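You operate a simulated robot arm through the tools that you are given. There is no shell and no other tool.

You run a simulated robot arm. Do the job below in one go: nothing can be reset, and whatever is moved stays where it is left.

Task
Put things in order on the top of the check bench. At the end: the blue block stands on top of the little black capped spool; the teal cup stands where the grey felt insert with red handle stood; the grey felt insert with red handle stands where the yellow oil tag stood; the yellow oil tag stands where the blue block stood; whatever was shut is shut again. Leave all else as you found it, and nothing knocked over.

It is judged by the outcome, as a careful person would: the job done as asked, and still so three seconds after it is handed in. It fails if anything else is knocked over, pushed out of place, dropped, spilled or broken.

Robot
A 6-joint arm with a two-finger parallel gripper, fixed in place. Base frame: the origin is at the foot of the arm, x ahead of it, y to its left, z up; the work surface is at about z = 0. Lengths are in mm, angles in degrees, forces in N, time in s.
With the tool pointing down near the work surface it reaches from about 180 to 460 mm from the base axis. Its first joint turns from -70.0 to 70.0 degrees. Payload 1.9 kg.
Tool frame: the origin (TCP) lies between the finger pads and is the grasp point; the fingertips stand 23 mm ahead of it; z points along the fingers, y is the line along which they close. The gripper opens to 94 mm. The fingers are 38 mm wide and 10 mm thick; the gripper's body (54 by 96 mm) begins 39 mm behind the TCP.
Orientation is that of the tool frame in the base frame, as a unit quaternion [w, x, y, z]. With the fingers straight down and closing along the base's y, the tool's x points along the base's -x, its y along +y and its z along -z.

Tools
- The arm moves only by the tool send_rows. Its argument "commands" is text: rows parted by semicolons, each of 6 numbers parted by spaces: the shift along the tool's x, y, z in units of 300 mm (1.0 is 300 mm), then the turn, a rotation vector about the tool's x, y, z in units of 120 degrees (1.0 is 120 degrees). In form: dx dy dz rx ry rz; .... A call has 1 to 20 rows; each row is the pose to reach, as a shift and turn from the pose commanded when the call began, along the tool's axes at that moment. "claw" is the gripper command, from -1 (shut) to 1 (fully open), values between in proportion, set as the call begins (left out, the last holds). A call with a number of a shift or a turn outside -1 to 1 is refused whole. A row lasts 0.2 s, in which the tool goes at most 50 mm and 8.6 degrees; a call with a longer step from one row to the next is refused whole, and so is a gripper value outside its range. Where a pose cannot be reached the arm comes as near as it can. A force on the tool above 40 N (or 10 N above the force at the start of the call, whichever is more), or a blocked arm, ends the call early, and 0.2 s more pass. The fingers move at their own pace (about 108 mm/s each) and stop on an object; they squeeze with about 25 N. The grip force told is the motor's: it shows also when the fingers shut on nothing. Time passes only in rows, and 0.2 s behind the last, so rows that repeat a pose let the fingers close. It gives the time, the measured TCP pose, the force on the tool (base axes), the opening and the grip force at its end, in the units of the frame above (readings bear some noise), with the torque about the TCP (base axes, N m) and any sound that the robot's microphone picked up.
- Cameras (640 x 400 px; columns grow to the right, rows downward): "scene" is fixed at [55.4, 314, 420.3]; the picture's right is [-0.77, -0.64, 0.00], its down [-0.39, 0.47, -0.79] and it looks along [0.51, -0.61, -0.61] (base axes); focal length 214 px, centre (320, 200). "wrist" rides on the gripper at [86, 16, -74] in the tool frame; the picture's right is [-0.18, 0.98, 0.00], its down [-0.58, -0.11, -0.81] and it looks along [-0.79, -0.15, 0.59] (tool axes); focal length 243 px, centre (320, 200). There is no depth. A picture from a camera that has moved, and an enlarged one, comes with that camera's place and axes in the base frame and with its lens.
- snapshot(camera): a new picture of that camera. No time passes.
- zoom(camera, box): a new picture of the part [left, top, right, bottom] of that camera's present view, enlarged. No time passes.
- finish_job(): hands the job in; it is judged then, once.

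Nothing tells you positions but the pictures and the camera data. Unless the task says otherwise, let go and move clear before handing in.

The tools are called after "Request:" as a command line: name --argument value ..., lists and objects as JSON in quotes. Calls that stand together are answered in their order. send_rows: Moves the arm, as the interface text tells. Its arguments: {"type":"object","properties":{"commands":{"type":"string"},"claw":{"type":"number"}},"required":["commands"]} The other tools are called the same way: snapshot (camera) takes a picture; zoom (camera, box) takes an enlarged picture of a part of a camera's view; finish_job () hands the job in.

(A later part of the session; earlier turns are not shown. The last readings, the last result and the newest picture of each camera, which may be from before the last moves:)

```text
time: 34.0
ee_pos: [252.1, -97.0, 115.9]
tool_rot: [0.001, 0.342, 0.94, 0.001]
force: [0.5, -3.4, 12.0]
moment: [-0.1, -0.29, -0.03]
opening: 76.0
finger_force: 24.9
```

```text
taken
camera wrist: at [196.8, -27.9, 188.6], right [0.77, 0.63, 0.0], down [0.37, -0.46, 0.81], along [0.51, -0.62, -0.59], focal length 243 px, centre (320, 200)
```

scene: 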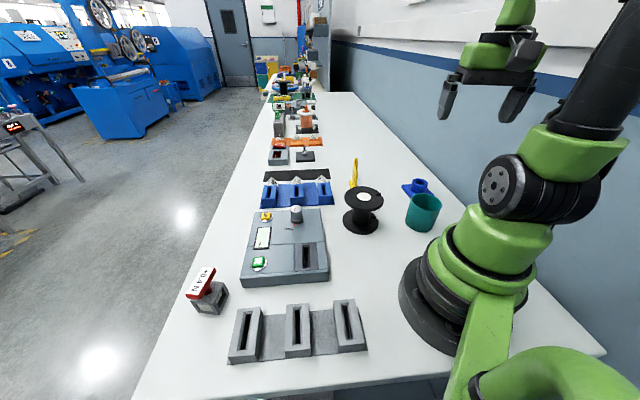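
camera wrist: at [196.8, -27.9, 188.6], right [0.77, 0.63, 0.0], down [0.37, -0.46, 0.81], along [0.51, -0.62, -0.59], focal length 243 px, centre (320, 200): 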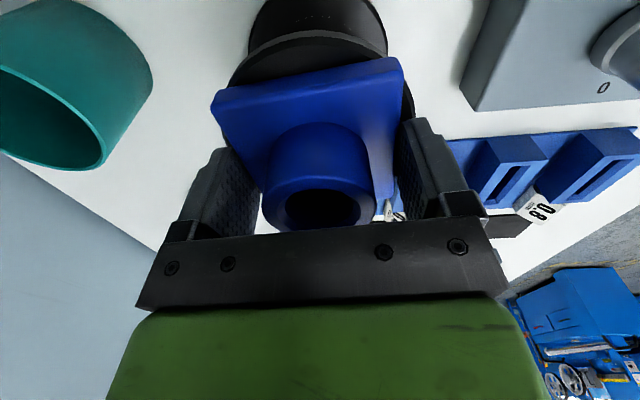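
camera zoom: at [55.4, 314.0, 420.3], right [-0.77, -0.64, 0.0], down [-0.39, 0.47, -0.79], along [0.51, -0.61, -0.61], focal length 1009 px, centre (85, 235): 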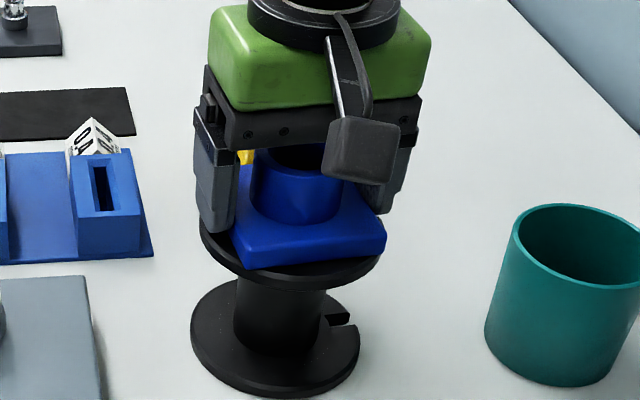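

Pressure is down to 12 N. I'll ease off a touch more, then open the fingers and rise.

Request:
send_rows --commands "0 0 -0.002 0 0 0; 0 0 -0.002 0 0 0"

Request:
send_rows --commands "0 0 0 0 0 0; 0 0 0 0 0 0; 0 0 0 0 0 0" --claw 1

Request:
send_rows --commands "0 0 -0.01 0 0 0; 0 0 -0.03 0 0 0; 0 0 -0.07 0 0 0; 0 0 -0.13 0 0 0; 0 0 -0.22 0 0 0; 0 0 -0.3 0 0 0; 0 0 -0.3 0 0 0"

Request:
snapshot --camera "wrist"

Request:
zoom --camera "scene" --box '[320, 130, 420, 240]'

```text
time: 34.6
ee_pos: [253.5, -95.8, 116.1]
tool_rot: [-0.001, 0.342, 0.94, 0.0]
force: [3.7, -0.9, 4.0]
moment: [0.04, -0.4, -0.05]
opening: 75.6
finger_force: 25.0
```

```text
time: 35.4
ee_pos: [251.9, -95.5, 115.6]
tool_rot: [0.0, 0.341, 0.94, 0.0]
force: [-0.3, -0.1, -0.8]
moment: [0.02, -0.04, 0.0]
opening: 94.3
finger_force: 0.0
```

```text
time: 37.0
ee_pos: [252.8, -98.9, 208.0]
tool_rot: [0.0, 0.342, 0.94, 0.0]
force: [-0.2, 0.1, 0.1]
moment: [0.01, 0.03, -0.01]
opening: 93.9
finger_force: 0.1
```

```text
taken
camera wrist: at [197.2, -29.2, 281.1], right [0.77, 0.63, 0.0], down [0.38, -0.46, 0.81], along [0.51, -0.62, -0.59], focal length 243 px, centre (320, 200)
```

wrist: 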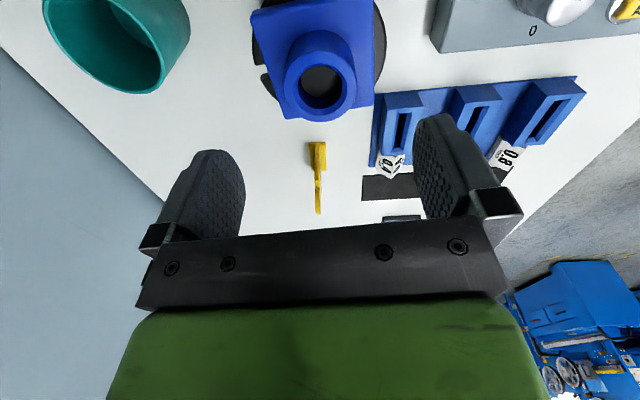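

```text
3.64 times, centred on (370, 185) of scene
camera zoom: at [55.4, 314.0, 420.3], right [-0.77, -0.64, 0.0], down [-0.39, 0.47, -0.79], along [0.51, -0.61, -0.61], focal length 780 px, centre (138, 254)
```

zoom: 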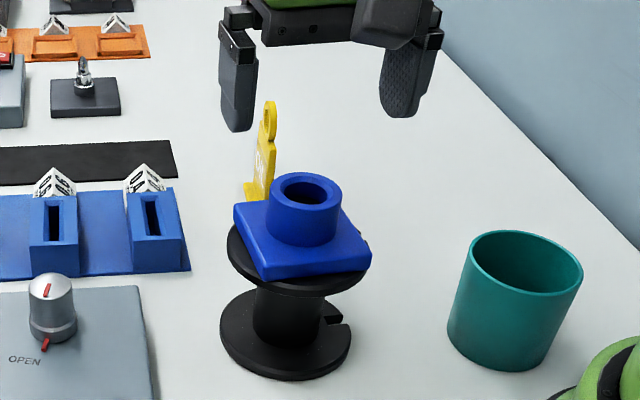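

The blue block now stands centred on the spool. Next I'll move above the yellow tag with the fingers lined up to close across its plate.

Request:
send_rows --commands "-0.1 -0.02 0 0 0 0.0083; -0.22 -0.0443 0.03 0 0 0.0167; -0.34 -0.0684 0.08 0 0 0.025; -0.46 -0.0926 0.13 0 0 0.0333; -0.54 -0.1087 0.17 0 0 0.0417; -0.5927 -0.1193 0.19 0 0 0.05; -0.5927 -0.1193 0.19 0 0 0.05; -0.5927 -0.1193 0.19 0 0 0.05"

Request:
snapshot --camera "wrist"

Request:
zoom --camera "wrist" --box '[260, 20, 380, 170]'

Request:
zoom --camera "scene" --box '[310, 110, 420, 220]'

```text
time: 38.8
ee_pos: [366.7, -236.3, 149.0]
tool_rot: [-0.001, 0.391, 0.92, 0.0]
force: [-0.1, -0.3, -0.8]
moment: [0.01, 0.02, 0.0]
opening: 93.9
finger_force: 0.1
```

```text
taken
camera wrist: at [318.3, -163.1, 222.8], right [0.84, 0.55, 0.0], down [0.32, -0.49, 0.81], along [0.44, -0.67, -0.59], focal length 243 px, centre (320, 200)
```

wrist: 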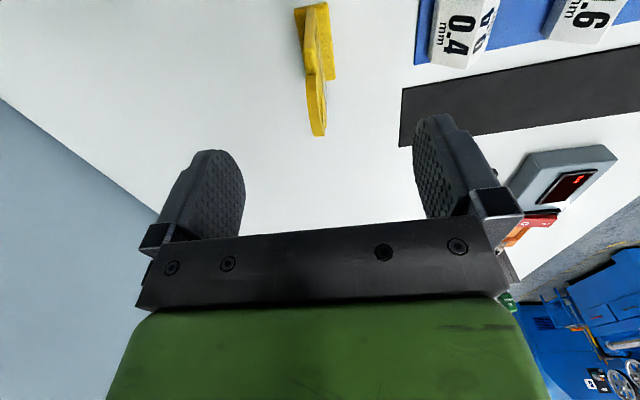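

```text
2.67 times, centred on (320, 95) of wrist
camera zoom: at [318.3, -163.1, 222.8], right [0.84, 0.55, 0.0], down [0.32, -0.49, 0.81], along [0.44, -0.67, -0.59], focal length 647 px, centre (320, 480)
```

zoom: 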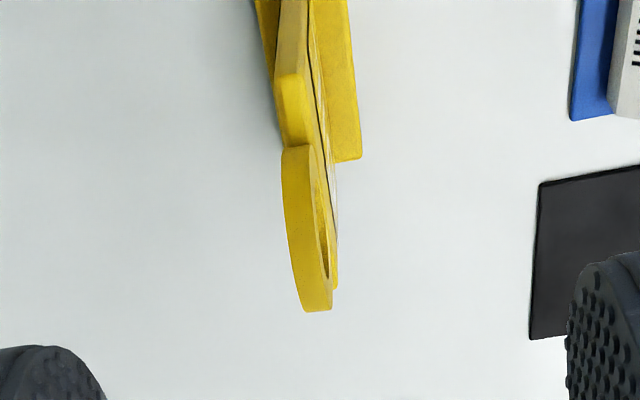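

```text
3.64 times, centred on (365, 165) of scene
camera zoom: at [55.4, 314.0, 420.3], right [-0.77, -0.64, 0.0], down [-0.39, 0.47, -0.79], along [0.51, -0.61, -0.61], focal length 780 px, centre (156, 327)
```

zoom: 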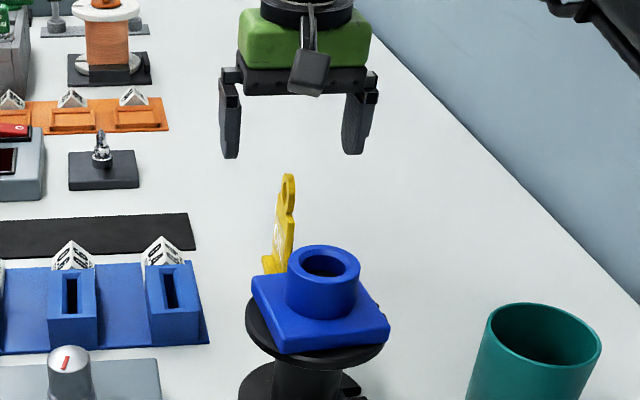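

The fingers are centred over the tag's plate. I'll descend to about z = 82 so the palm clears the ring.

Request:
send_rows --commands "-0.003 0 0.06 0 0 0; -0.003 0 0.12 0 0 0; -0.003 0 0.17 0 0 0; -0.003 0 0.205 0 0 0; -0.003 0 0.2233 0 0 0; -0.003 0 0.2233 0 0 0; -0.003 0 0.2233 0 0 0"

Request:
snapshot --camera "wrist"

Request:
zoom --camera "scene" --box '[310, 110, 420, 220]'

```text
time: 40.4
ee_pos: [367.3, -236.6, 82.5]
tool_rot: [0.0, 0.39, 0.921, 0.001]
force: [-0.2, -1.1, 0.3]
moment: [0.03, 0.0, -0.02]
opening: 93.9
finger_force: 0.1
```

```text
taken
camera wrist: at [318.2, -163.3, 155.8], right [0.84, 0.55, 0.0], down [0.32, -0.49, 0.81], along [0.44, -0.67, -0.59], focal length 243 px, centre (320, 200)
```

wrist: 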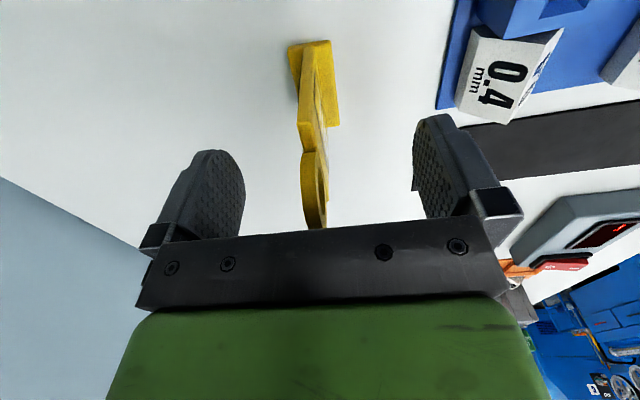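

```text
3.64 times, centred on (365, 165) of scene
camera zoom: at [55.4, 314.0, 420.3], right [-0.77, -0.64, 0.0], down [-0.39, 0.47, -0.79], along [0.51, -0.61, -0.61], focal length 780 px, centre (156, 327)
```

zoom: 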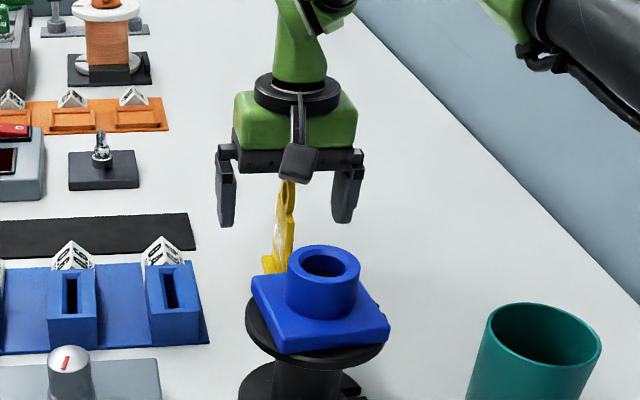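

The palm clears the ring and the tag sits about 1.5 mm off the mid-line. I'll nudge over and close.

Request:
send_rows --commands "0 -0.005 0 0 0 0; 0 -0.005 0 0 0 0"

Request:
send_rows --commands "0 0 0 0 0 0; 0 0 0 0 0 0; 0 0 0 0 0 0; 0 0 0 0 0 0; 0 0 0 0 0 0" --claw -1

Request:
snapshot --camera "wrist"

```text
time: 41.0
ee_pos: [365.3, -238.7, 82.4]
tool_rot: [0.0, 0.392, 0.92, 0.0]
force: [0.4, 0.0, -0.1]
moment: [0.0, -0.01, 0.05]
opening: 93.7
finger_force: 0.1
```

```text
time: 42.2
ee_pos: [366.2, -237.9, 82.6]
tool_rot: [0.0, 0.39, 0.921, 0.0]
force: [-0.4, 0.0, -0.2]
moment: [0.0, -0.02, 0.01]
opening: 5.8
finger_force: 25.0
```

```text
taken
camera wrist: at [317.4, -164.6, 156.0], right [0.84, 0.55, 0.0], down [0.32, -0.49, 0.81], along [0.44, -0.67, -0.59], focal length 243 px, centre (320, 200)
```

wrist: 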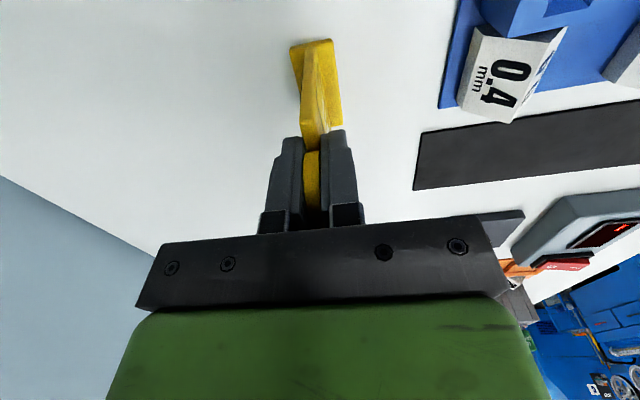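

The tag is gripped at 5.8 mm. I'll lift slowly and check that it is held.

Request:
send_rows --commands "0 0 -0.005 0 0 0; 0 0 -0.012 0 0 0; 0 0 -0.022 0 0 0; 0 0 -0.04 0 0 0; 0 0 -0.065 0 0 0; 0 0 -0.095 0 0 0; 0 0 -0.125 0 0 0; 0 0 -0.145 0 0 0; 0 0 -0.15 0 0 0; 0 0 -0.15 0 0 0"

Request:
snapshot --camera "wrist"

Request:
zoom --camera "scene" --box '[310, 90, 420, 200]'

```text
time: 44.4
ee_pos: [364.6, -238.5, 127.1]
tool_rot: [0.0, 0.391, 0.921, 0.0]
force: [-0.2, -0.4, -0.8]
moment: [-0.01, -0.03, -0.05]
opening: 5.7
finger_force: 25.0
```

```text
taken
camera wrist: at [316.7, -165.1, 200.9], right [0.84, 0.55, 0.0], down [0.32, -0.49, 0.81], along [0.44, -0.67, -0.59], focal length 243 px, centre (320, 200)
```

wrist: 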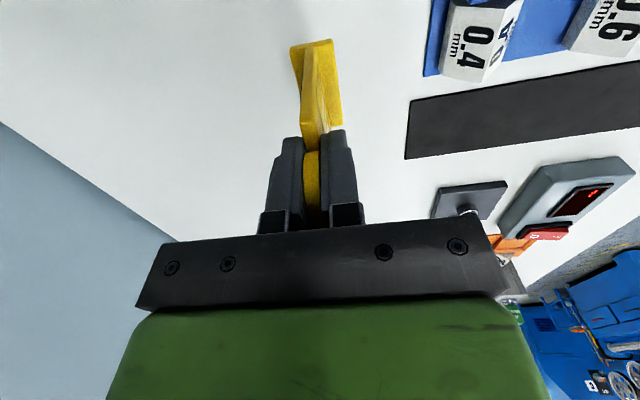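

```text
3.64 times, centred on (365, 145) of scene
camera zoom: at [55.4, 314.0, 420.3], right [-0.77, -0.64, 0.0], down [-0.39, 0.47, -0.79], along [0.51, -0.61, -0.61], focal length 780 px, centre (156, 400)
```

zoom: 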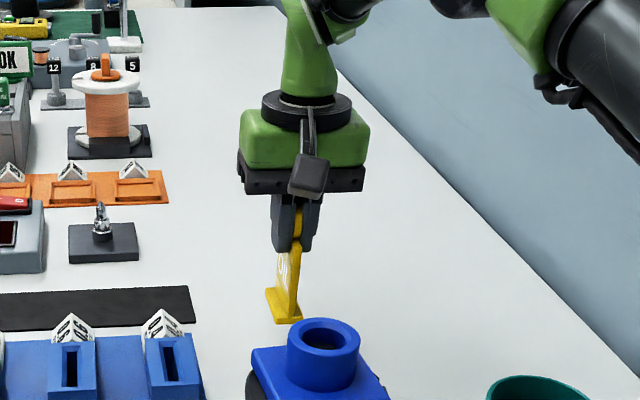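

The tag is held upright and steady. I'll carry it to the blue block's old place at about (181,-337.5).

Request:
send_rows --commands "0.0095 -0.0336 0 0 0 0; 0.0285 -0.1009 0 0 0 0; 0.0531 -0.1884 0 0 0 0; 0.0797 -0.2825 0 0 0 0; 0.1062 -0.3767 0 0 0 0; 0.1328 -0.4709 0 0 0 0; 0.1575 -0.5583 0 0 0 0; 0.1764 -0.6256 0 0 0 0; 0.1878 -0.6659 0 0 0 0; 0.1897 -0.6727 0 0 0 0; 0.1897 -0.6727 0 0 0 0; 0.1897 -0.6727 0 0 0 0"

Request:
snapshot --camera "wrist"

Request:
zoom --camera "scene" --box '[350, 80, 490, 240]'

```text
time: 47.0
ee_pos: [180.4, -338.0, 127.5]
tool_rot: [0.0, 0.391, 0.921, 0.0]
force: [0.6, 0.4, 0.4]
moment: [0.0, -0.01, -0.02]
opening: 6.2
finger_force: 25.2
```

```text
taken
camera wrist: at [131.8, -265.2, 200.7], right [0.84, 0.55, 0.0], down [0.32, -0.49, 0.81], along [0.44, -0.67, -0.59], focal length 243 px, centre (320, 200)
```

wrist: 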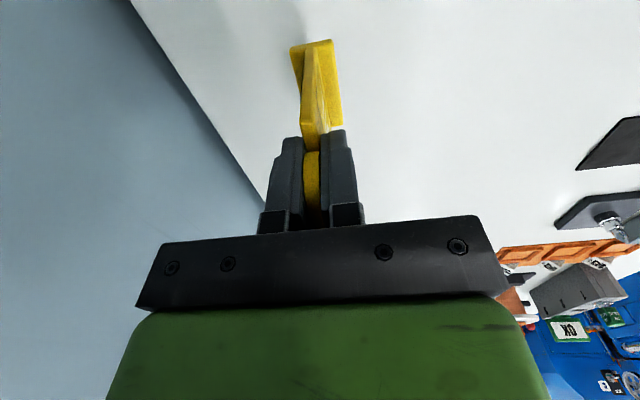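

```text
2.50 times, centred on (420, 160) of scene
camera zoom: at [55.4, 314.0, 420.3], right [-0.77, -0.64, 0.0], down [-0.39, 0.47, -0.79], along [0.51, -0.61, -0.61], focal length 536 px, centre (70, 300)
```

zoom: 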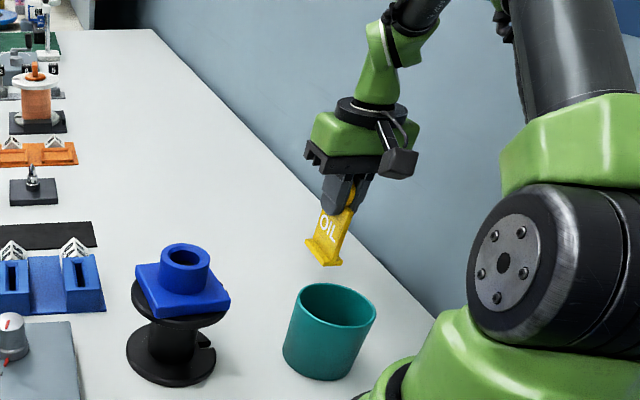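

Now above the target spot. I'll lower it gently to the bench.

Request:
send_rows --commands "0.001 0.005 0.03 0 0 0; 0.001 0.005 0.065 0 0 0; 0.001 0.005 0.1 0 0 0; 0.001 0.005 0.125 0 0 0; 0.001 0.005 0.137 0 0 0; 0.001 0.005 0.137 0 0 0"

Request:
send_rows --commands "0 0 0.003 0 0 0; 0 0 0.006 0 0 0; 0 0 0.006 0 0 0"

Request:
zoom --camera "scene" --box '[370, 120, 470, 230]'

```text
time: 48.4
ee_pos: [182.4, -336.8, 85.4]
tool_rot: [0.0, 0.391, 0.92, 0.0]
force: [0.1, 0.2, 0.0]
moment: [-0.01, 0.01, 0.01]
opening: 6.1
finger_force: 25.3
```

```text
time: 49.2
ee_pos: [183.1, -337.5, 84.2]
tool_rot: [0.001, 0.39, 0.921, 0.0]
force: [-0.1, 0.0, -1.2]
moment: [0.01, 0.02, -0.01]
opening: 5.9
finger_force: 24.7
```

```text
3.64 times, centred on (420, 175) of scene
camera zoom: at [55.4, 314.0, 420.3], right [-0.77, -0.64, 0.0], down [-0.39, 0.47, -0.79], along [0.51, -0.61, -0.61], focal length 780 px, centre (-44, 291)
```

zoom: 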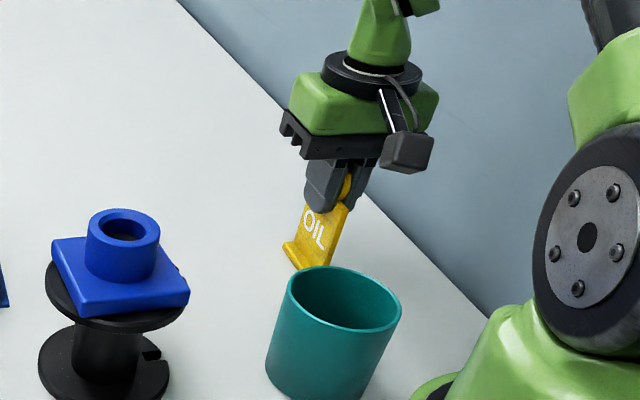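

Request:
send_rows --commands "0 0 0.003 0 0 0; 0 0 0.005 0 0 0; 0 0 0.005 0 0 0"

Request:
send_rows --commands "0 0 0.003 0 0 0; 0 0 0.003 0 0 0"

```text
time: 50.0
ee_pos: [182.1, -337.1, 83.4]
tool_rot: [0.0, 0.391, 0.92, 0.001]
force: [-0.2, 0.2, -0.9]
moment: [0.03, 0.0, -0.03]
opening: 6.0
finger_force: 24.9
```

```text
time: 50.6
ee_pos: [181.0, -337.6, 83.0]
tool_rot: [0.001, 0.391, 0.92, -0.001]
force: [-0.9, 0.3, 10.8]
moment: [0.24, 0.3, 0.01]
opening: 6.2
finger_force: 25.1
```

The tag touches down with about 10 N. I'll open the fingers and rise clear.

Request:
send_rows --commands "0 0 -0.001 0 0 0; 0 0 -0.001 0 0 0; 0 0 -0.001 0 0 0; 0 0 -0.001 0 0 0" --claw 1

Request:
send_rows --commands "0 0 -0.02 0 0 0; 0 0 -0.06 0 0 0; 0 0 -0.12 0 0 0; 0 0 -0.2 0 0 0; 0 0 -0.3 0 0 0; 0 0 -0.4 0 0 0; 0 0 -0.4 0 0 0"

Request:
snapshot --camera "wrist"

Request:
zoom --camera "scene" --box '[340, 120, 480, 250]'

```text
time: 51.6
ee_pos: [180.2, -336.8, 82.2]
tool_rot: [0.0, 0.39, 0.921, 0.0]
force: [-0.1, 0.1, -1.3]
moment: [0.02, 0.01, -0.01]
opening: 94.1
finger_force: 0.1
```

```text
time: 53.2
ee_pos: [182.4, -336.0, 203.7]
tool_rot: [0.0, 0.391, 0.92, 0.0]
force: [0.5, 0.2, 0.3]
moment: [0.01, -0.01, -0.01]
opening: 93.9
finger_force: 0.0
```

```text
taken
camera wrist: at [132.3, -263.4, 277.6], right [0.84, 0.55, 0.0], down [0.33, -0.49, 0.81], along [0.44, -0.67, -0.59], focal length 243 px, centre (320, 200)
```

wrist: 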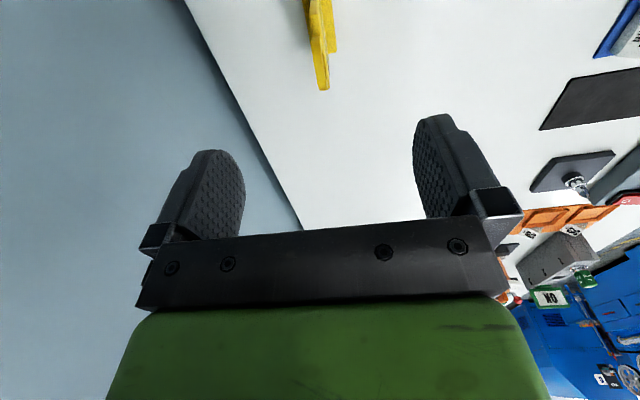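

```text
3.08 times, centred on (410, 185) of scene
camera zoom: at [55.4, 314.0, 420.3], right [-0.77, -0.64, 0.0], down [-0.39, 0.47, -0.79], along [0.51, -0.61, -0.61], focal length 660 px, centre (43, 246)
```

zoom: 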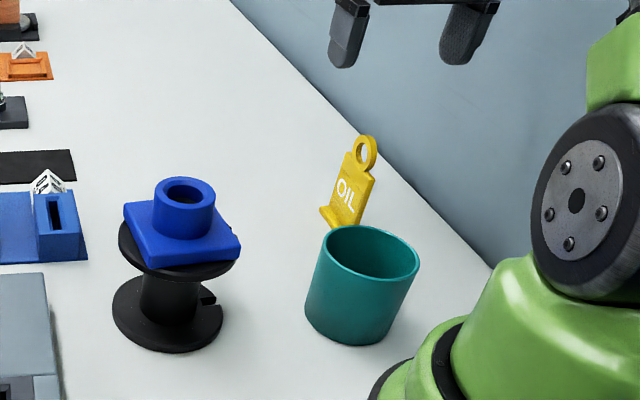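

The yellow tag stands in the blue block's old place. Next I'll swing high over the bench to the grey insert.

Request:
send_rows --commands "0.0714 0.0918 -0.0046 0 0 -0.0375; 0.1428 0.1837 -0.0092 0 0 -0.075; 0.2142 0.2755 -0.0138 0 0 -0.1125; 0.2857 0.3674 -0.0184 0 0 -0.15; 0.3571 0.4592 -0.0229 0 0 -0.1875; 0.4285 0.551 -0.0275 0 0 -0.225; 0.4999 0.6429 -0.0321 0 0 -0.2625; 0.5713 0.7347 -0.0367 0 0 -0.3; 0.5713 0.7347 -0.0367 0 0 -0.3"

Request:
send_rows --commands "-0.006 0.1216 0.0146 0 0 -0.0453; -0.012 0.2433 0.0292 0 0 -0.0906; -0.018 0.3649 0.0438 0 0 -0.1359; -0.024 0.4865 0.0584 0 0 -0.1813; -0.03 0.6081 0.0729 0 0 -0.2266; -0.036 0.7298 0.0875 0 0 -0.2719; -0.042 0.8514 0.1021 0 0 -0.3172; -0.048 0.973 0.1167 0 0 -0.3625; -0.048 0.973 0.1167 0 0 -0.3625; -0.048 0.973 0.1167 0 0 -0.3625"

Request:
snapshot --camera "wrist"

Request:
zoom --camera "wrist" --box '[250, 60, 410, 180]'

```text
time: 55.2
ee_pos: [219.8, -59.2, 215.4]
tool_rot: [0.0, 0.087, 0.996, 0.0]
force: [-0.7, 0.3, 0.3]
moment: [0.0, 0.02, 0.0]
opening: 94.0
finger_force: 0.1
```

```text
time: 57.4
ee_pos: [284.4, 223.0, 177.6]
tool_rot: [-0.001, -0.288, 0.958, 0.0]
force: [-0.4, -1.0, 0.0]
moment: [0.01, 0.01, -0.01]
opening: 94.1
finger_force: 0.1
```

```text
taken
camera wrist: at [203.9, 188.4, 252.1], right [-0.39, 0.92, 0.0], down [0.54, 0.23, 0.81], along [0.74, 0.31, -0.59], focal length 243 px, centre (320, 200)
```

wrist: 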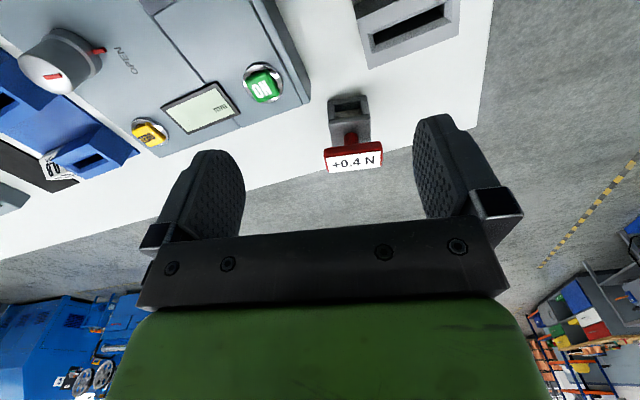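

```text
3.33 times, centred on (330, 120) of wrist
camera zoom: at [203.9, 188.4, 252.1], right [-0.39, 0.92, 0.0], down [0.54, 0.23, 0.81], along [0.74, 0.31, -0.59], focal length 809 px, centre (287, 467)
```

zoom: 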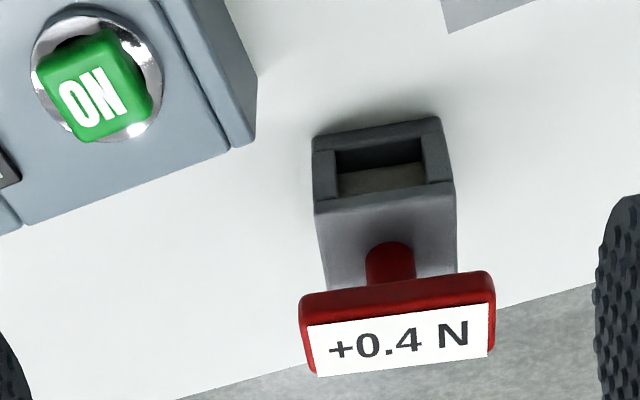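

The handle bar is centred at about (350,287), running at about 123°. I'll move above it and check the reach.

Request:
send_rows --commands "-0.06 0.0116 0.03 0 0 0; -0.13 0.0252 0.08 0 0 0; -0.2 0.0388 0.13 0 0 0; -0.26 0.0504 0.17 0 0 0; -0.3007 0.0583 0.1933 0 0 0; -0.3007 0.0583 0.1933 0 0 0; -0.3007 0.0583 0.1933 0 0 0"

Request:
snapshot --camera "wrist"

Request:
snapshot --camera "scene"

```text
time: 59.0
ee_pos: [350.5, 287.4, 121.9]
tool_rot: [0.0, -0.288, 0.958, 0.0]
force: [0.2, 0.0, 0.4]
moment: [-0.03, -0.03, -0.01]
opening: 93.9
finger_force: 0.0
```

```text
taken
camera wrist: at [269.5, 252.9, 194.9], right [-0.39, 0.92, 0.0], down [0.54, 0.23, 0.81], along [0.74, 0.31, -0.59], focal length 243 px, centre (320, 200)
```

wrist: 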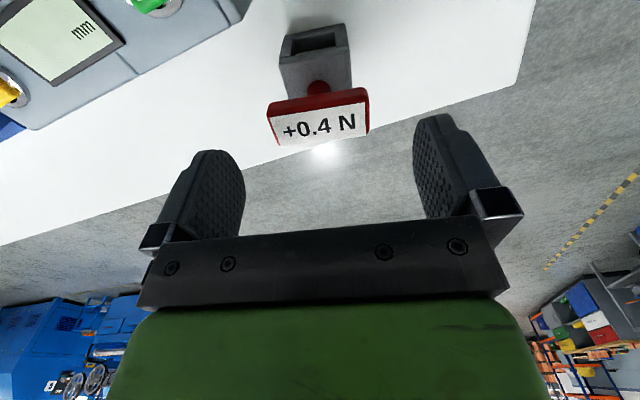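

```text
taken
```

scene: 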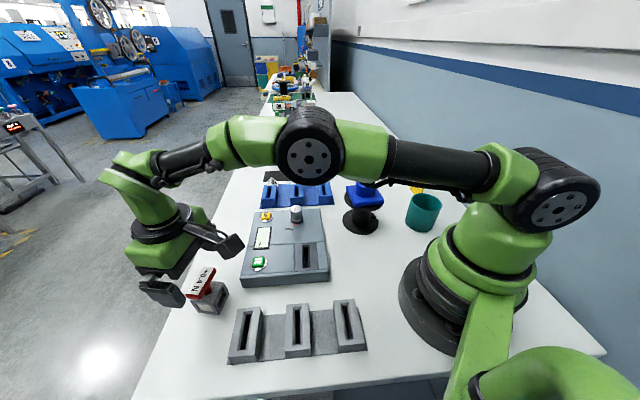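

The reach is fine. I'll zoom in to check the bar's fore-aft centering before descending.

Request:
zoom --camera "wrist" --box '[250, 10, 390, 160]'

Request:
zoom --camera "scene" --box '[120, 200, 260, 330]'

```text
2.67 times, centred on (320, 85) of wrist
camera zoom: at [269.5, 252.9, 194.9], right [-0.39, 0.92, 0.0], down [0.54, 0.23, 0.81], along [0.74, 0.31, -0.59], focal length 647 px, centre (320, 507)
```

zoom: 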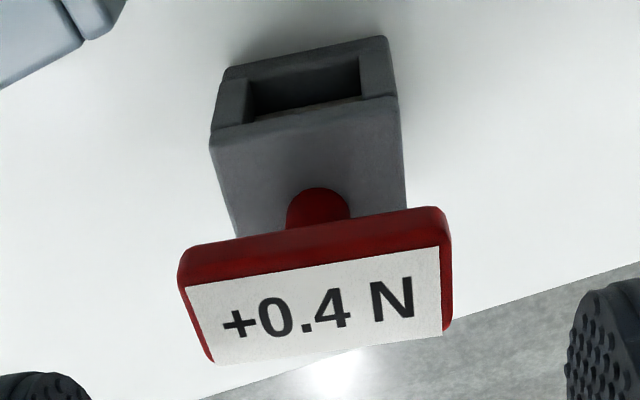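

```text
3.08 times, centred on (190, 265) of scene
camera zoom: at [55.4, 314.0, 420.3], right [-0.77, -0.64, 0.0], down [-0.39, 0.47, -0.79], along [0.51, -0.61, -0.61], focal length 660 px, centre (720, 0)
```

zoom: 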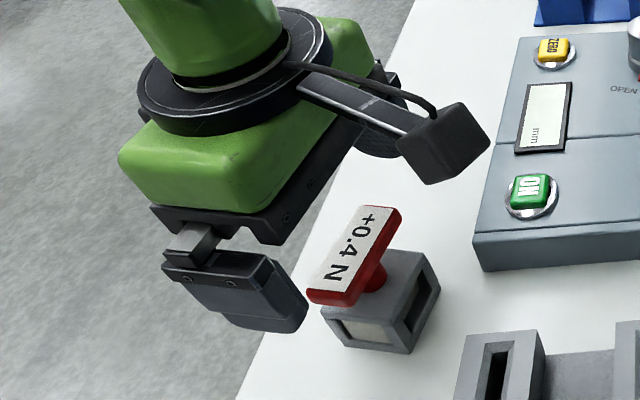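

The bar is centred within 2 mm. I'll descend to z = 72.5 and close on the bar's ends.

Request:
send_rows --commands "0.003 0 0.04 0 0 0; 0.003 0 0.09 0 0 0; 0.003 0 0.13 0 0 0; 0.003 0 0.155 0 0 0; 0.003 0 0.1613 0 0 0; 0.003 0 0.1613 0 0 0"

Request:
snapshot --camera "wrist"

Request:
zoom --camera "scene" --box '[120, 220, 260, 340]'

```text
time: 60.4
ee_pos: [350.9, 289.1, 71.9]
tool_rot: [-0.001, -0.289, 0.957, 0.0]
force: [-0.4, 0.0, 0.5]
moment: [0.01, 0.04, -0.02]
opening: 94.1
finger_force: 0.1
```

```text
taken
camera wrist: at [269.8, 254.0, 145.3], right [-0.39, 0.92, 0.0], down [0.54, 0.23, 0.81], along [0.74, 0.31, -0.59], focal length 243 px, centre (320, 200)
```

wrist: 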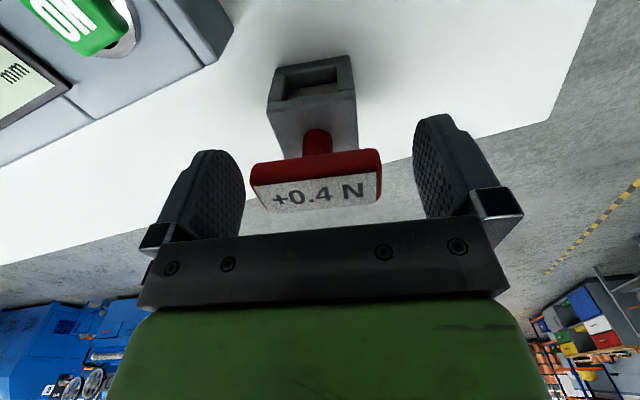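

```text
3.33 times, centred on (190, 280) of scene
camera zoom: at [55.4, 314.0, 420.3], right [-0.77, -0.64, 0.0], down [-0.39, 0.47, -0.79], along [0.51, -0.61, -0.61], focal length 715 px, centre (753, -67)
```

zoom: 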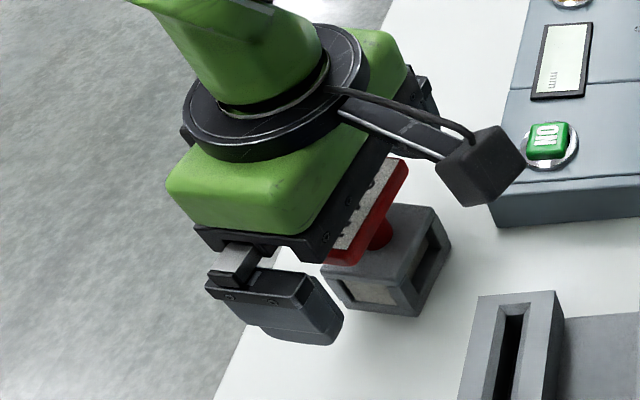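

The bar is roughly 2 mm off the mid-line sideways. I'll correct that and close.

Request:
send_rows --commands "0 -0.006 0 0 0 0; 0 -0.006 0 0 0 0"

Request:
send_rows --commands "0 0 0 0 0 0; 0 0 0 0 0 0; 0 0 0 0 0 0; 0 0 0 0 0 0" --claw -1

Request:
snapshot --camera "wrist"

```text
time: 61.0
ee_pos: [352.9, 286.3, 73.1]
tool_rot: [0.001, -0.288, 0.958, 0.001]
force: [-0.5, 0.2, -0.4]
moment: [0.02, 0.0, 0.0]
opening: 94.0
finger_force: 0.0
```

```text
time: 62.0
ee_pos: [352.7, 285.9, 73.5]
tool_rot: [0.001, -0.288, 0.958, 0.001]
force: [-0.1, 0.4, 2.3]
moment: [-0.09, 0.02, 0.03]
opening: 57.4
finger_force: 24.2
```

```text
taken
camera wrist: at [271.0, 252.1, 145.6], right [-0.39, 0.92, 0.0], down [0.54, 0.23, 0.81], along [0.74, 0.31, -0.59], focal length 243 px, centre (320, 200)
```

wrist: 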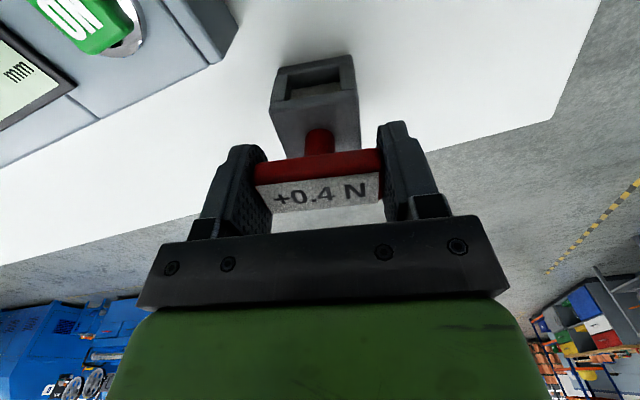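

Gripped at 57.4 mm. I'll start a slow lift and verify the hold.

Request:
send_rows --commands "0 0 -0.004 0 0 0; 0 0 -0.01 0 0 0; 0 0 -0.02 0 0 0; 0 0 -0.035 0 0 0; 0 0 -0.055 0 0 0; 0 0 -0.075 0 0 0; 0 0 -0.085 0 0 0; 0 0 -0.085 0 0 0"

Request:
snapshot --camera "wrist"

Request:
zoom --camera "scene" --box '[120, 220, 260, 340]'

```text
time: 63.8
ee_pos: [351.0, 286.5, 96.3]
tool_rot: [-0.001, -0.289, 0.957, 0.0]
force: [-0.2, 0.2, -0.3]
moment: [0.0, -0.04, -0.01]
opening: 57.7
finger_force: 24.9
```

```text
taken
camera wrist: at [270.3, 252.6, 170.6], right [-0.39, 0.92, 0.0], down [0.54, 0.23, 0.81], along [0.74, 0.31, -0.59], focal length 243 px, centre (320, 200)
```

wrist: 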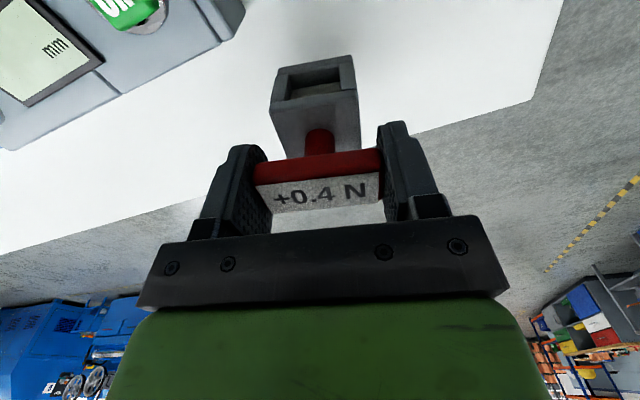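

```text
3.33 times, centred on (190, 280) of scene
camera zoom: at [55.4, 314.0, 420.3], right [-0.77, -0.64, 0.0], down [-0.39, 0.47, -0.79], along [0.51, -0.61, -0.61], focal length 715 px, centre (753, -67)
```

zoom: 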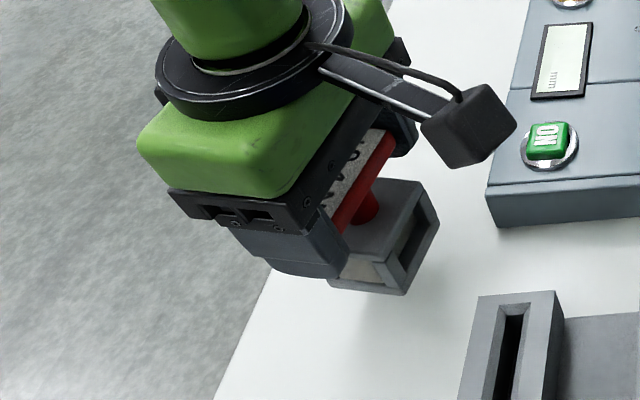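

The insert is held well. I'll raise it, bring it inward, and carry it around at about z = 210 so it clears everything.

Request:
send_rows --commands "0.02 -0.012 -0.03 0 0 0; 0.06 -0.036 -0.09 0 0 0; 0.11 -0.066 -0.165 0 0 0; 0.16 -0.096 -0.24 0 0 0; 0.21 -0.126 -0.315 0 0 0; 0.2527 -0.1523 -0.3767 0 0 0.01; 0.275 -0.23 -0.3767 0 0 0.04; 0.3 -0.315 -0.3767 0 0 0.075; 0.327 -0.4 -0.3767 0 0 0.11; 0.353 -0.49 -0.3767 0 0 0.145; 0.38 -0.58 -0.3767 0 0 0.18; 0.407 -0.67 -0.3767 0 0 0.215; 0.433 -0.755 -0.3767 0 0 0.25; 0.4604 -0.8423 -0.3767 0 0 0.2792; 0.4604 -0.8423 -0.3767 0 0 0.2792; 0.4604 -0.8423 -0.3767 0 0 0.2792"

Request:
snapshot --camera "wrist"

Request:
snapshot --camera "scene"

```text
time: 67.2
ee_pos: [376.8, -1.9, 209.0]
tool_rot: [0.0, 0.0, 1.0, 0.0]
force: [-0.7, 0.7, -1.8]
moment: [0.0, 0.02, 0.0]
opening: 57.7
finger_force: 24.5
```

```text
taken
camera wrist: at [290.5, 14.5, 282.4], right [0.18, 0.98, 0.0], down [0.58, -0.11, 0.81], along [0.79, -0.15, -0.59], focal length 243 px, centre (320, 200)
```

wrist: 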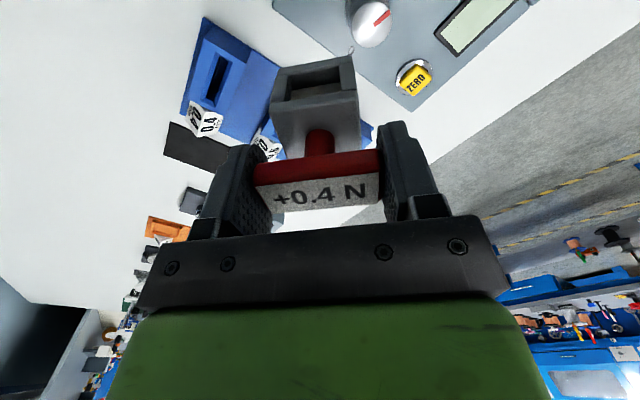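

```text
taken
```

scene: 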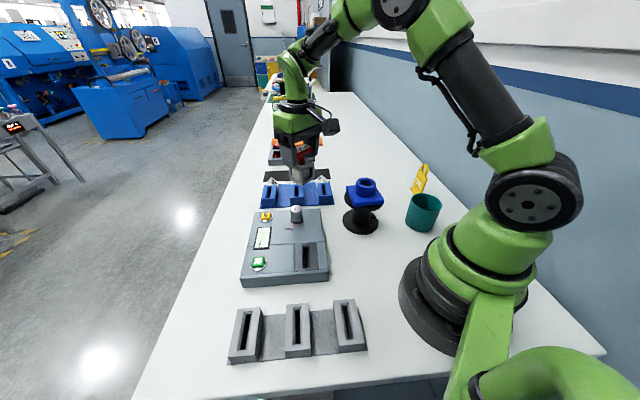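

The insert is carried steadily. I'll continue on to above the yellow tag's old place at (366,-238).

Request:
send_rows --commands "0.012 -0.05 0 0 0 0.02; 0.033 -0.145 0 0 0 0.06; 0.055 -0.24 0 0 0 0.1; 0.077 -0.335 0 0 0 0.14; 0.098 -0.43 0 0 0 0.18; 0.12 -0.525 0 0 0 0.22; 0.14 -0.615 0 0 0 0.255; 0.15 -0.67 0.01 0 0 0.275; 0.125 -0.7 0.05 0 0 0.275; 0.095 -0.73 0.11 0 0 0.275; 0.065 -0.76 0.175 0 0 0.275; 0.042 -0.782 0.235 0 0 0.275; 0.0323 -0.791 0.2613 0 0 0.275; 0.0323 -0.791 0.2613 0 0 0.275; 0.0323 -0.791 0.2613 0 0 0.275"

Request:
snapshot --camera "wrist"

Request:
zoom --camera "scene" --box '[260, 90, 420, 240]'

```text
time: 70.4
ee_pos: [367.1, -236.6, 134.1]
tool_rot: [0.0, 0.284, 0.959, 0.001]
force: [0.6, 0.3, -1.1]
moment: [0.0, -0.01, 0.0]
opening: 57.6
finger_force: 25.3
```

```text
taken
camera wrist: at [303.0, -176.6, 206.0], right [0.69, 0.72, 0.0], down [0.43, -0.41, 0.81], along [0.58, -0.56, -0.59], focal length 243 px, centre (320, 200)
```

wrist: 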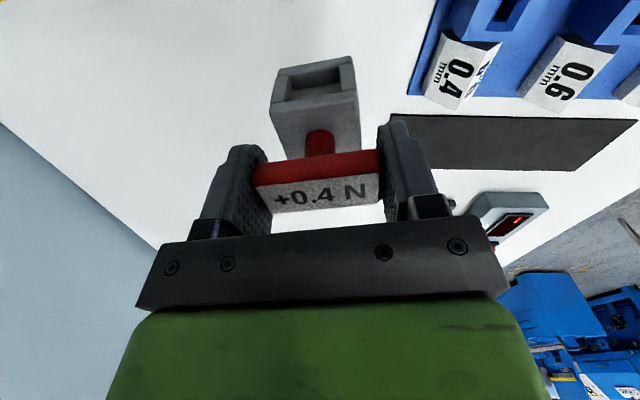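

```text
2.67 times, centred on (340, 165) of scene
camera zoom: at [55.4, 314.0, 420.3], right [-0.77, -0.64, 0.0], down [-0.39, 0.47, -0.79], along [0.51, -0.61, -0.61], focal length 572 px, centre (267, 293)
```

zoom: 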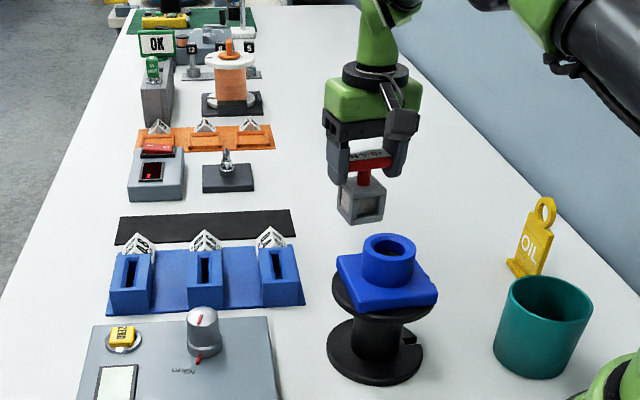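

Now over the tag's old spot. I'll apply a small correction and lower.

Request:
send_rows --commands "-0.0036 -0.0056 0.03 0 0 0; -0.0036 -0.0056 0.075 0 0 0; -0.0036 -0.0056 0.12 0 0 0; -0.0036 -0.0056 0.155 0 0 0; -0.0036 -0.0056 0.18 0 0 0; -0.0036 -0.0056 0.19 0 0 0; -0.0036 -0.0056 0.19 0 0 0"

Request:
snapshot --camera "wrist"

Request:
zoom --camera "scene" --box '[300, 110, 410, 220]'

```text
time: 72.0
ee_pos: [366.6, -239.1, 75.4]
tool_rot: [-0.001, 0.284, 0.959, 0.0]
force: [-0.8, 1.1, -0.7]
moment: [0.02, -0.01, 0.0]
opening: 57.5
finger_force: 25.4
```

```text
taken
camera wrist: at [302.1, -179.1, 147.9], right [0.69, 0.72, 0.0], down [0.43, -0.41, 0.81], along [0.58, -0.56, -0.59], focal length 243 px, centre (320, 200)
```

wrist: 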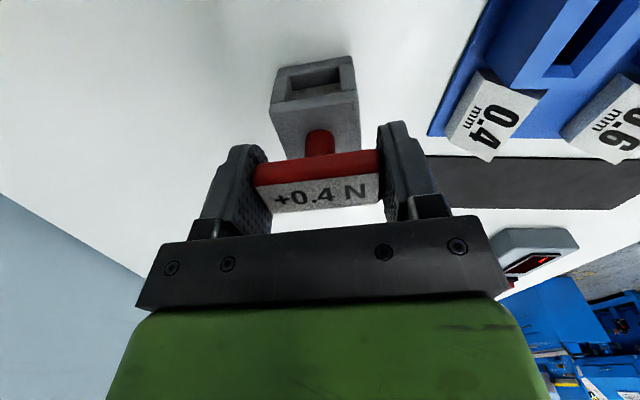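

```text
3.64 times, centred on (355, 165) of scene
camera zoom: at [55.4, 314.0, 420.3], right [-0.77, -0.64, 0.0], down [-0.39, 0.47, -0.79], along [0.51, -0.61, -0.61], focal length 780 px, centre (193, 327)
```

zoom: 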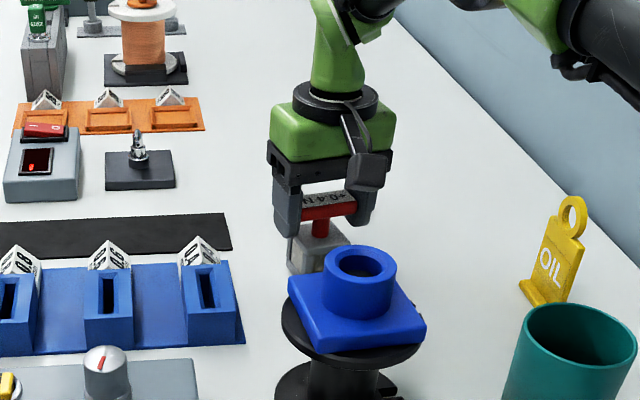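

Request:
send_rows --commands "0 0 0.003 0 0 0; 0 0 0.005 0 0 0; 0 0 0.005 0 0 0"

Request:
send_rows --commands "0 0 0.003 0 0 0; 0 0 0.003 0 0 0"

```text
time: 72.8
ee_pos: [365.8, -240.3, 74.0]
tool_rot: [0.0, 0.284, 0.959, 0.0]
force: [-0.3, 0.1, -1.2]
moment: [0.01, 0.02, 0.01]
opening: 57.4
finger_force: 24.9
```

```text
time: 73.4
ee_pos: [365.8, -241.2, 72.7]
tool_rot: [0.0, 0.285, 0.959, 0.0]
force: [0.2, 0.5, -1.1]
moment: [-0.02, -0.04, 0.03]
opening: 57.5
finger_force: 25.9
```

Almost down. I'll continue in small steps with a 1.5 mm sideways correction.

Request:
send_rows --commands "0.0015 0.002 0.001 0 0 0; 0.0027 0.004 0.003 0 0 0; 0.0027 0.004 0.003 0 0 0"

Request:
snapshot --camera "wrist"

```text
time: 74.2
ee_pos: [365.8, -238.7, 71.5]
tool_rot: [0.0, 0.284, 0.959, 0.0]
force: [-0.1, -0.7, -1.2]
moment: [0.01, -0.01, -0.02]
opening: 57.5
finger_force: 25.3
```

```text
taken
camera wrist: at [302.4, -177.8, 145.7], right [0.69, 0.72, 0.0], down [0.43, -0.41, 0.81], along [0.58, -0.56, -0.59], focal length 243 px, centre (320, 200)
```

wrist: 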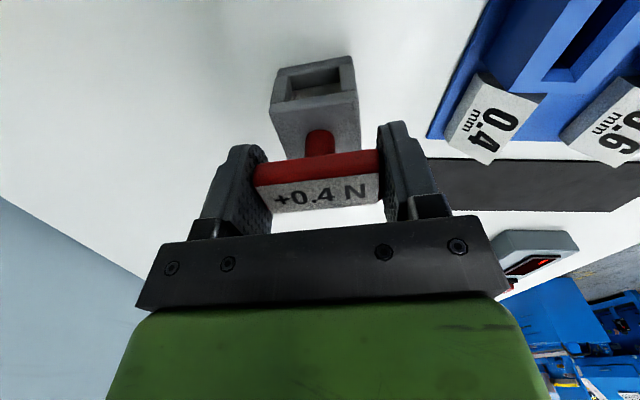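

Request:
send_rows --commands "0 0 0.003 0 0 0; 0 0 0.003 0 0 0"

Request:
send_rows --commands "0 0 0.003 0 0 0; 0 0 0.003 0 0 0"

```text
time: 74.8
ee_pos: [367.1, -238.5, 72.3]
tool_rot: [0.0, 0.284, 0.959, 0.0]
force: [-2.9, 1.3, 12.6]
moment: [-0.12, 0.44, -0.09]
opening: 57.4
finger_force: 25.6
```

```text
time: 75.4
ee_pos: [366.9, -240.1, 70.4]
tool_rot: [0.002, 0.283, 0.959, 0.001]
force: [0.9, 5.8, 23.1]
moment: [0.16, 0.15, -0.06]
opening: 57.7
finger_force: 24.8
```

Contact made. I'll relieve the pressure and open partway.

Request:
send_rows --commands "0 0 -0.004 0 0 0; 0 0 -0.004 0 0 0"

Request:
send_rows --commands "0 0 0 0 0 0; 0 0 0 0 0 0; 0 0 0 0 0 0" --claw 0.7

Request:
send_rows --commands "0 0 -0.01 0 0 0; 0 0 -0.04 0 0 0; 0 0 -0.09 0 0 0; 0 0 -0.15 0 0 0; 0 0 -0.22 0 0 0; 0.05 0 -0.3 0 0 0; 0.05 0 -0.3 0 0 0"

Request:
snapshot --camera "wrist"

Request:
zoom --camera "scene" --box '[300, 110, 460, 240]'

```text
time: 76.0
ee_pos: [366.2, -238.3, 70.7]
tool_rot: [0.001, 0.284, 0.959, -0.001]
force: [3.6, 0.6, 9.0]
moment: [-0.15, -0.4, 0.06]
opening: 57.5
finger_force: 24.8
```

```text
time: 76.8
ee_pos: [365.6, -239.5, 71.4]
tool_rot: [0.0, 0.284, 0.959, 0.0]
force: [0.1, -0.1, 0.2]
moment: [-0.03, 0.01, 0.03]
opening: 79.9
finger_force: 0.1
```

```text
time: 78.4
ee_pos: [352.3, -229.0, 162.0]
tool_rot: [0.0, 0.285, 0.959, 0.0]
force: [-0.1, 0.6, -0.1]
moment: [-0.02, -0.01, 0.0]
opening: 80.0
finger_force: 0.2
```

```text
taken
camera wrist: at [288.9, -168.0, 235.9], right [0.69, 0.72, 0.0], down [0.43, -0.41, 0.81], along [0.58, -0.56, -0.59], focal length 243 px, centre (320, 200)
```

wrist: 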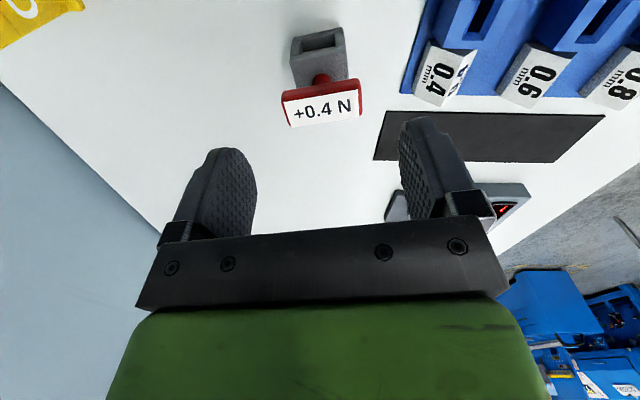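

```text
3.08 times, centred on (380, 175) of scene
camera zoom: at [55.4, 314.0, 420.3], right [-0.77, -0.64, 0.0], down [-0.39, 0.47, -0.79], along [0.51, -0.61, -0.61], focal length 660 px, centre (135, 277)
```

zoom: 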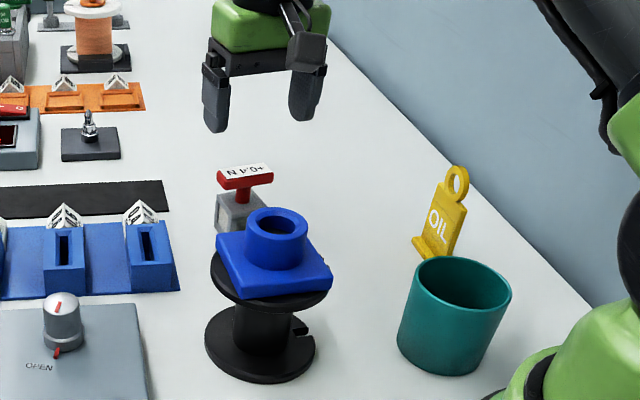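

The insert now stands in the tag's old place. Next is the teal cup, so I'll move above it with the fingers fully open.

Request:
send_rows --commands "0.1 -0.0462 0 0 0 0.03; 0.22 -0.1017 0 0 0 0.065; 0.34 -0.1572 0 0 0 0.1; 0.46 -0.2127 0.01 0 0 0.135; 0.57 -0.2636 0.02 0 0 0.17; 0.65 -0.3006 0.03 0 0 0.195; 0.697 -0.3223 0.04 0 0 0.205; 0.697 -0.3223 0.04 0 0 0.205; 0.697 -0.3223 0.04 0 0 0.205" --claw 1

Request:
snapshot --camera "wrist"

Request:
snapshot --camera "scene"

Request:
zoom --camera "wrist" --box '[220, 0, 420, 140]'

```text
time: 80.4
ee_pos: [125.6, -196.1, 150.2]
tool_rot: [0.0, 0.482, 0.876, 0.0]
force: [-0.4, -0.1, 0.2]
moment: [-0.04, 0.03, 0.02]
opening: 93.8
finger_force: 0.1
```

```text
taken
camera wrist: at [92.4, -114.2, 223.0], right [0.93, 0.37, 0.0], down [0.22, -0.55, 0.81], along [0.3, -0.75, -0.59], focal length 243 px, centre (320, 200)
```

wrist: 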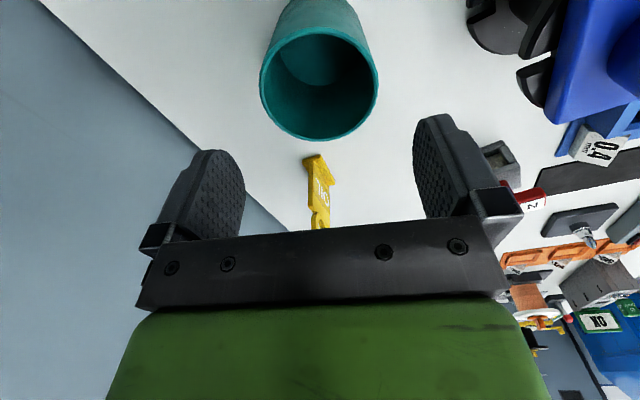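

```text
taken
```

scene: 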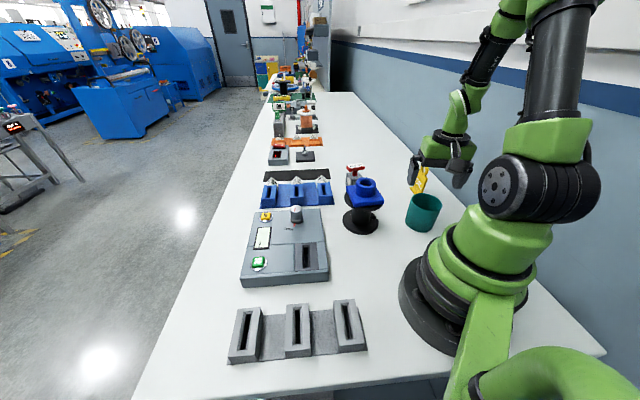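

```text
2.86 times, centred on (320, 70) of wrist
camera zoom: at [92.4, -114.2, 223.0], right [0.93, 0.37, 0.0], down [0.22, -0.55, 0.81], along [0.3, -0.75, -0.59], focal length 693 px, centre (320, 571)
```

zoom: 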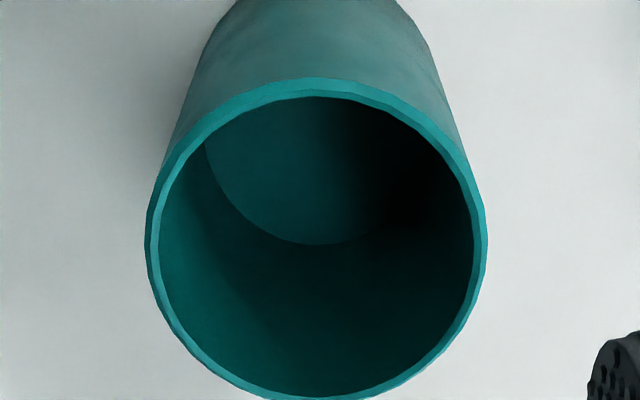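

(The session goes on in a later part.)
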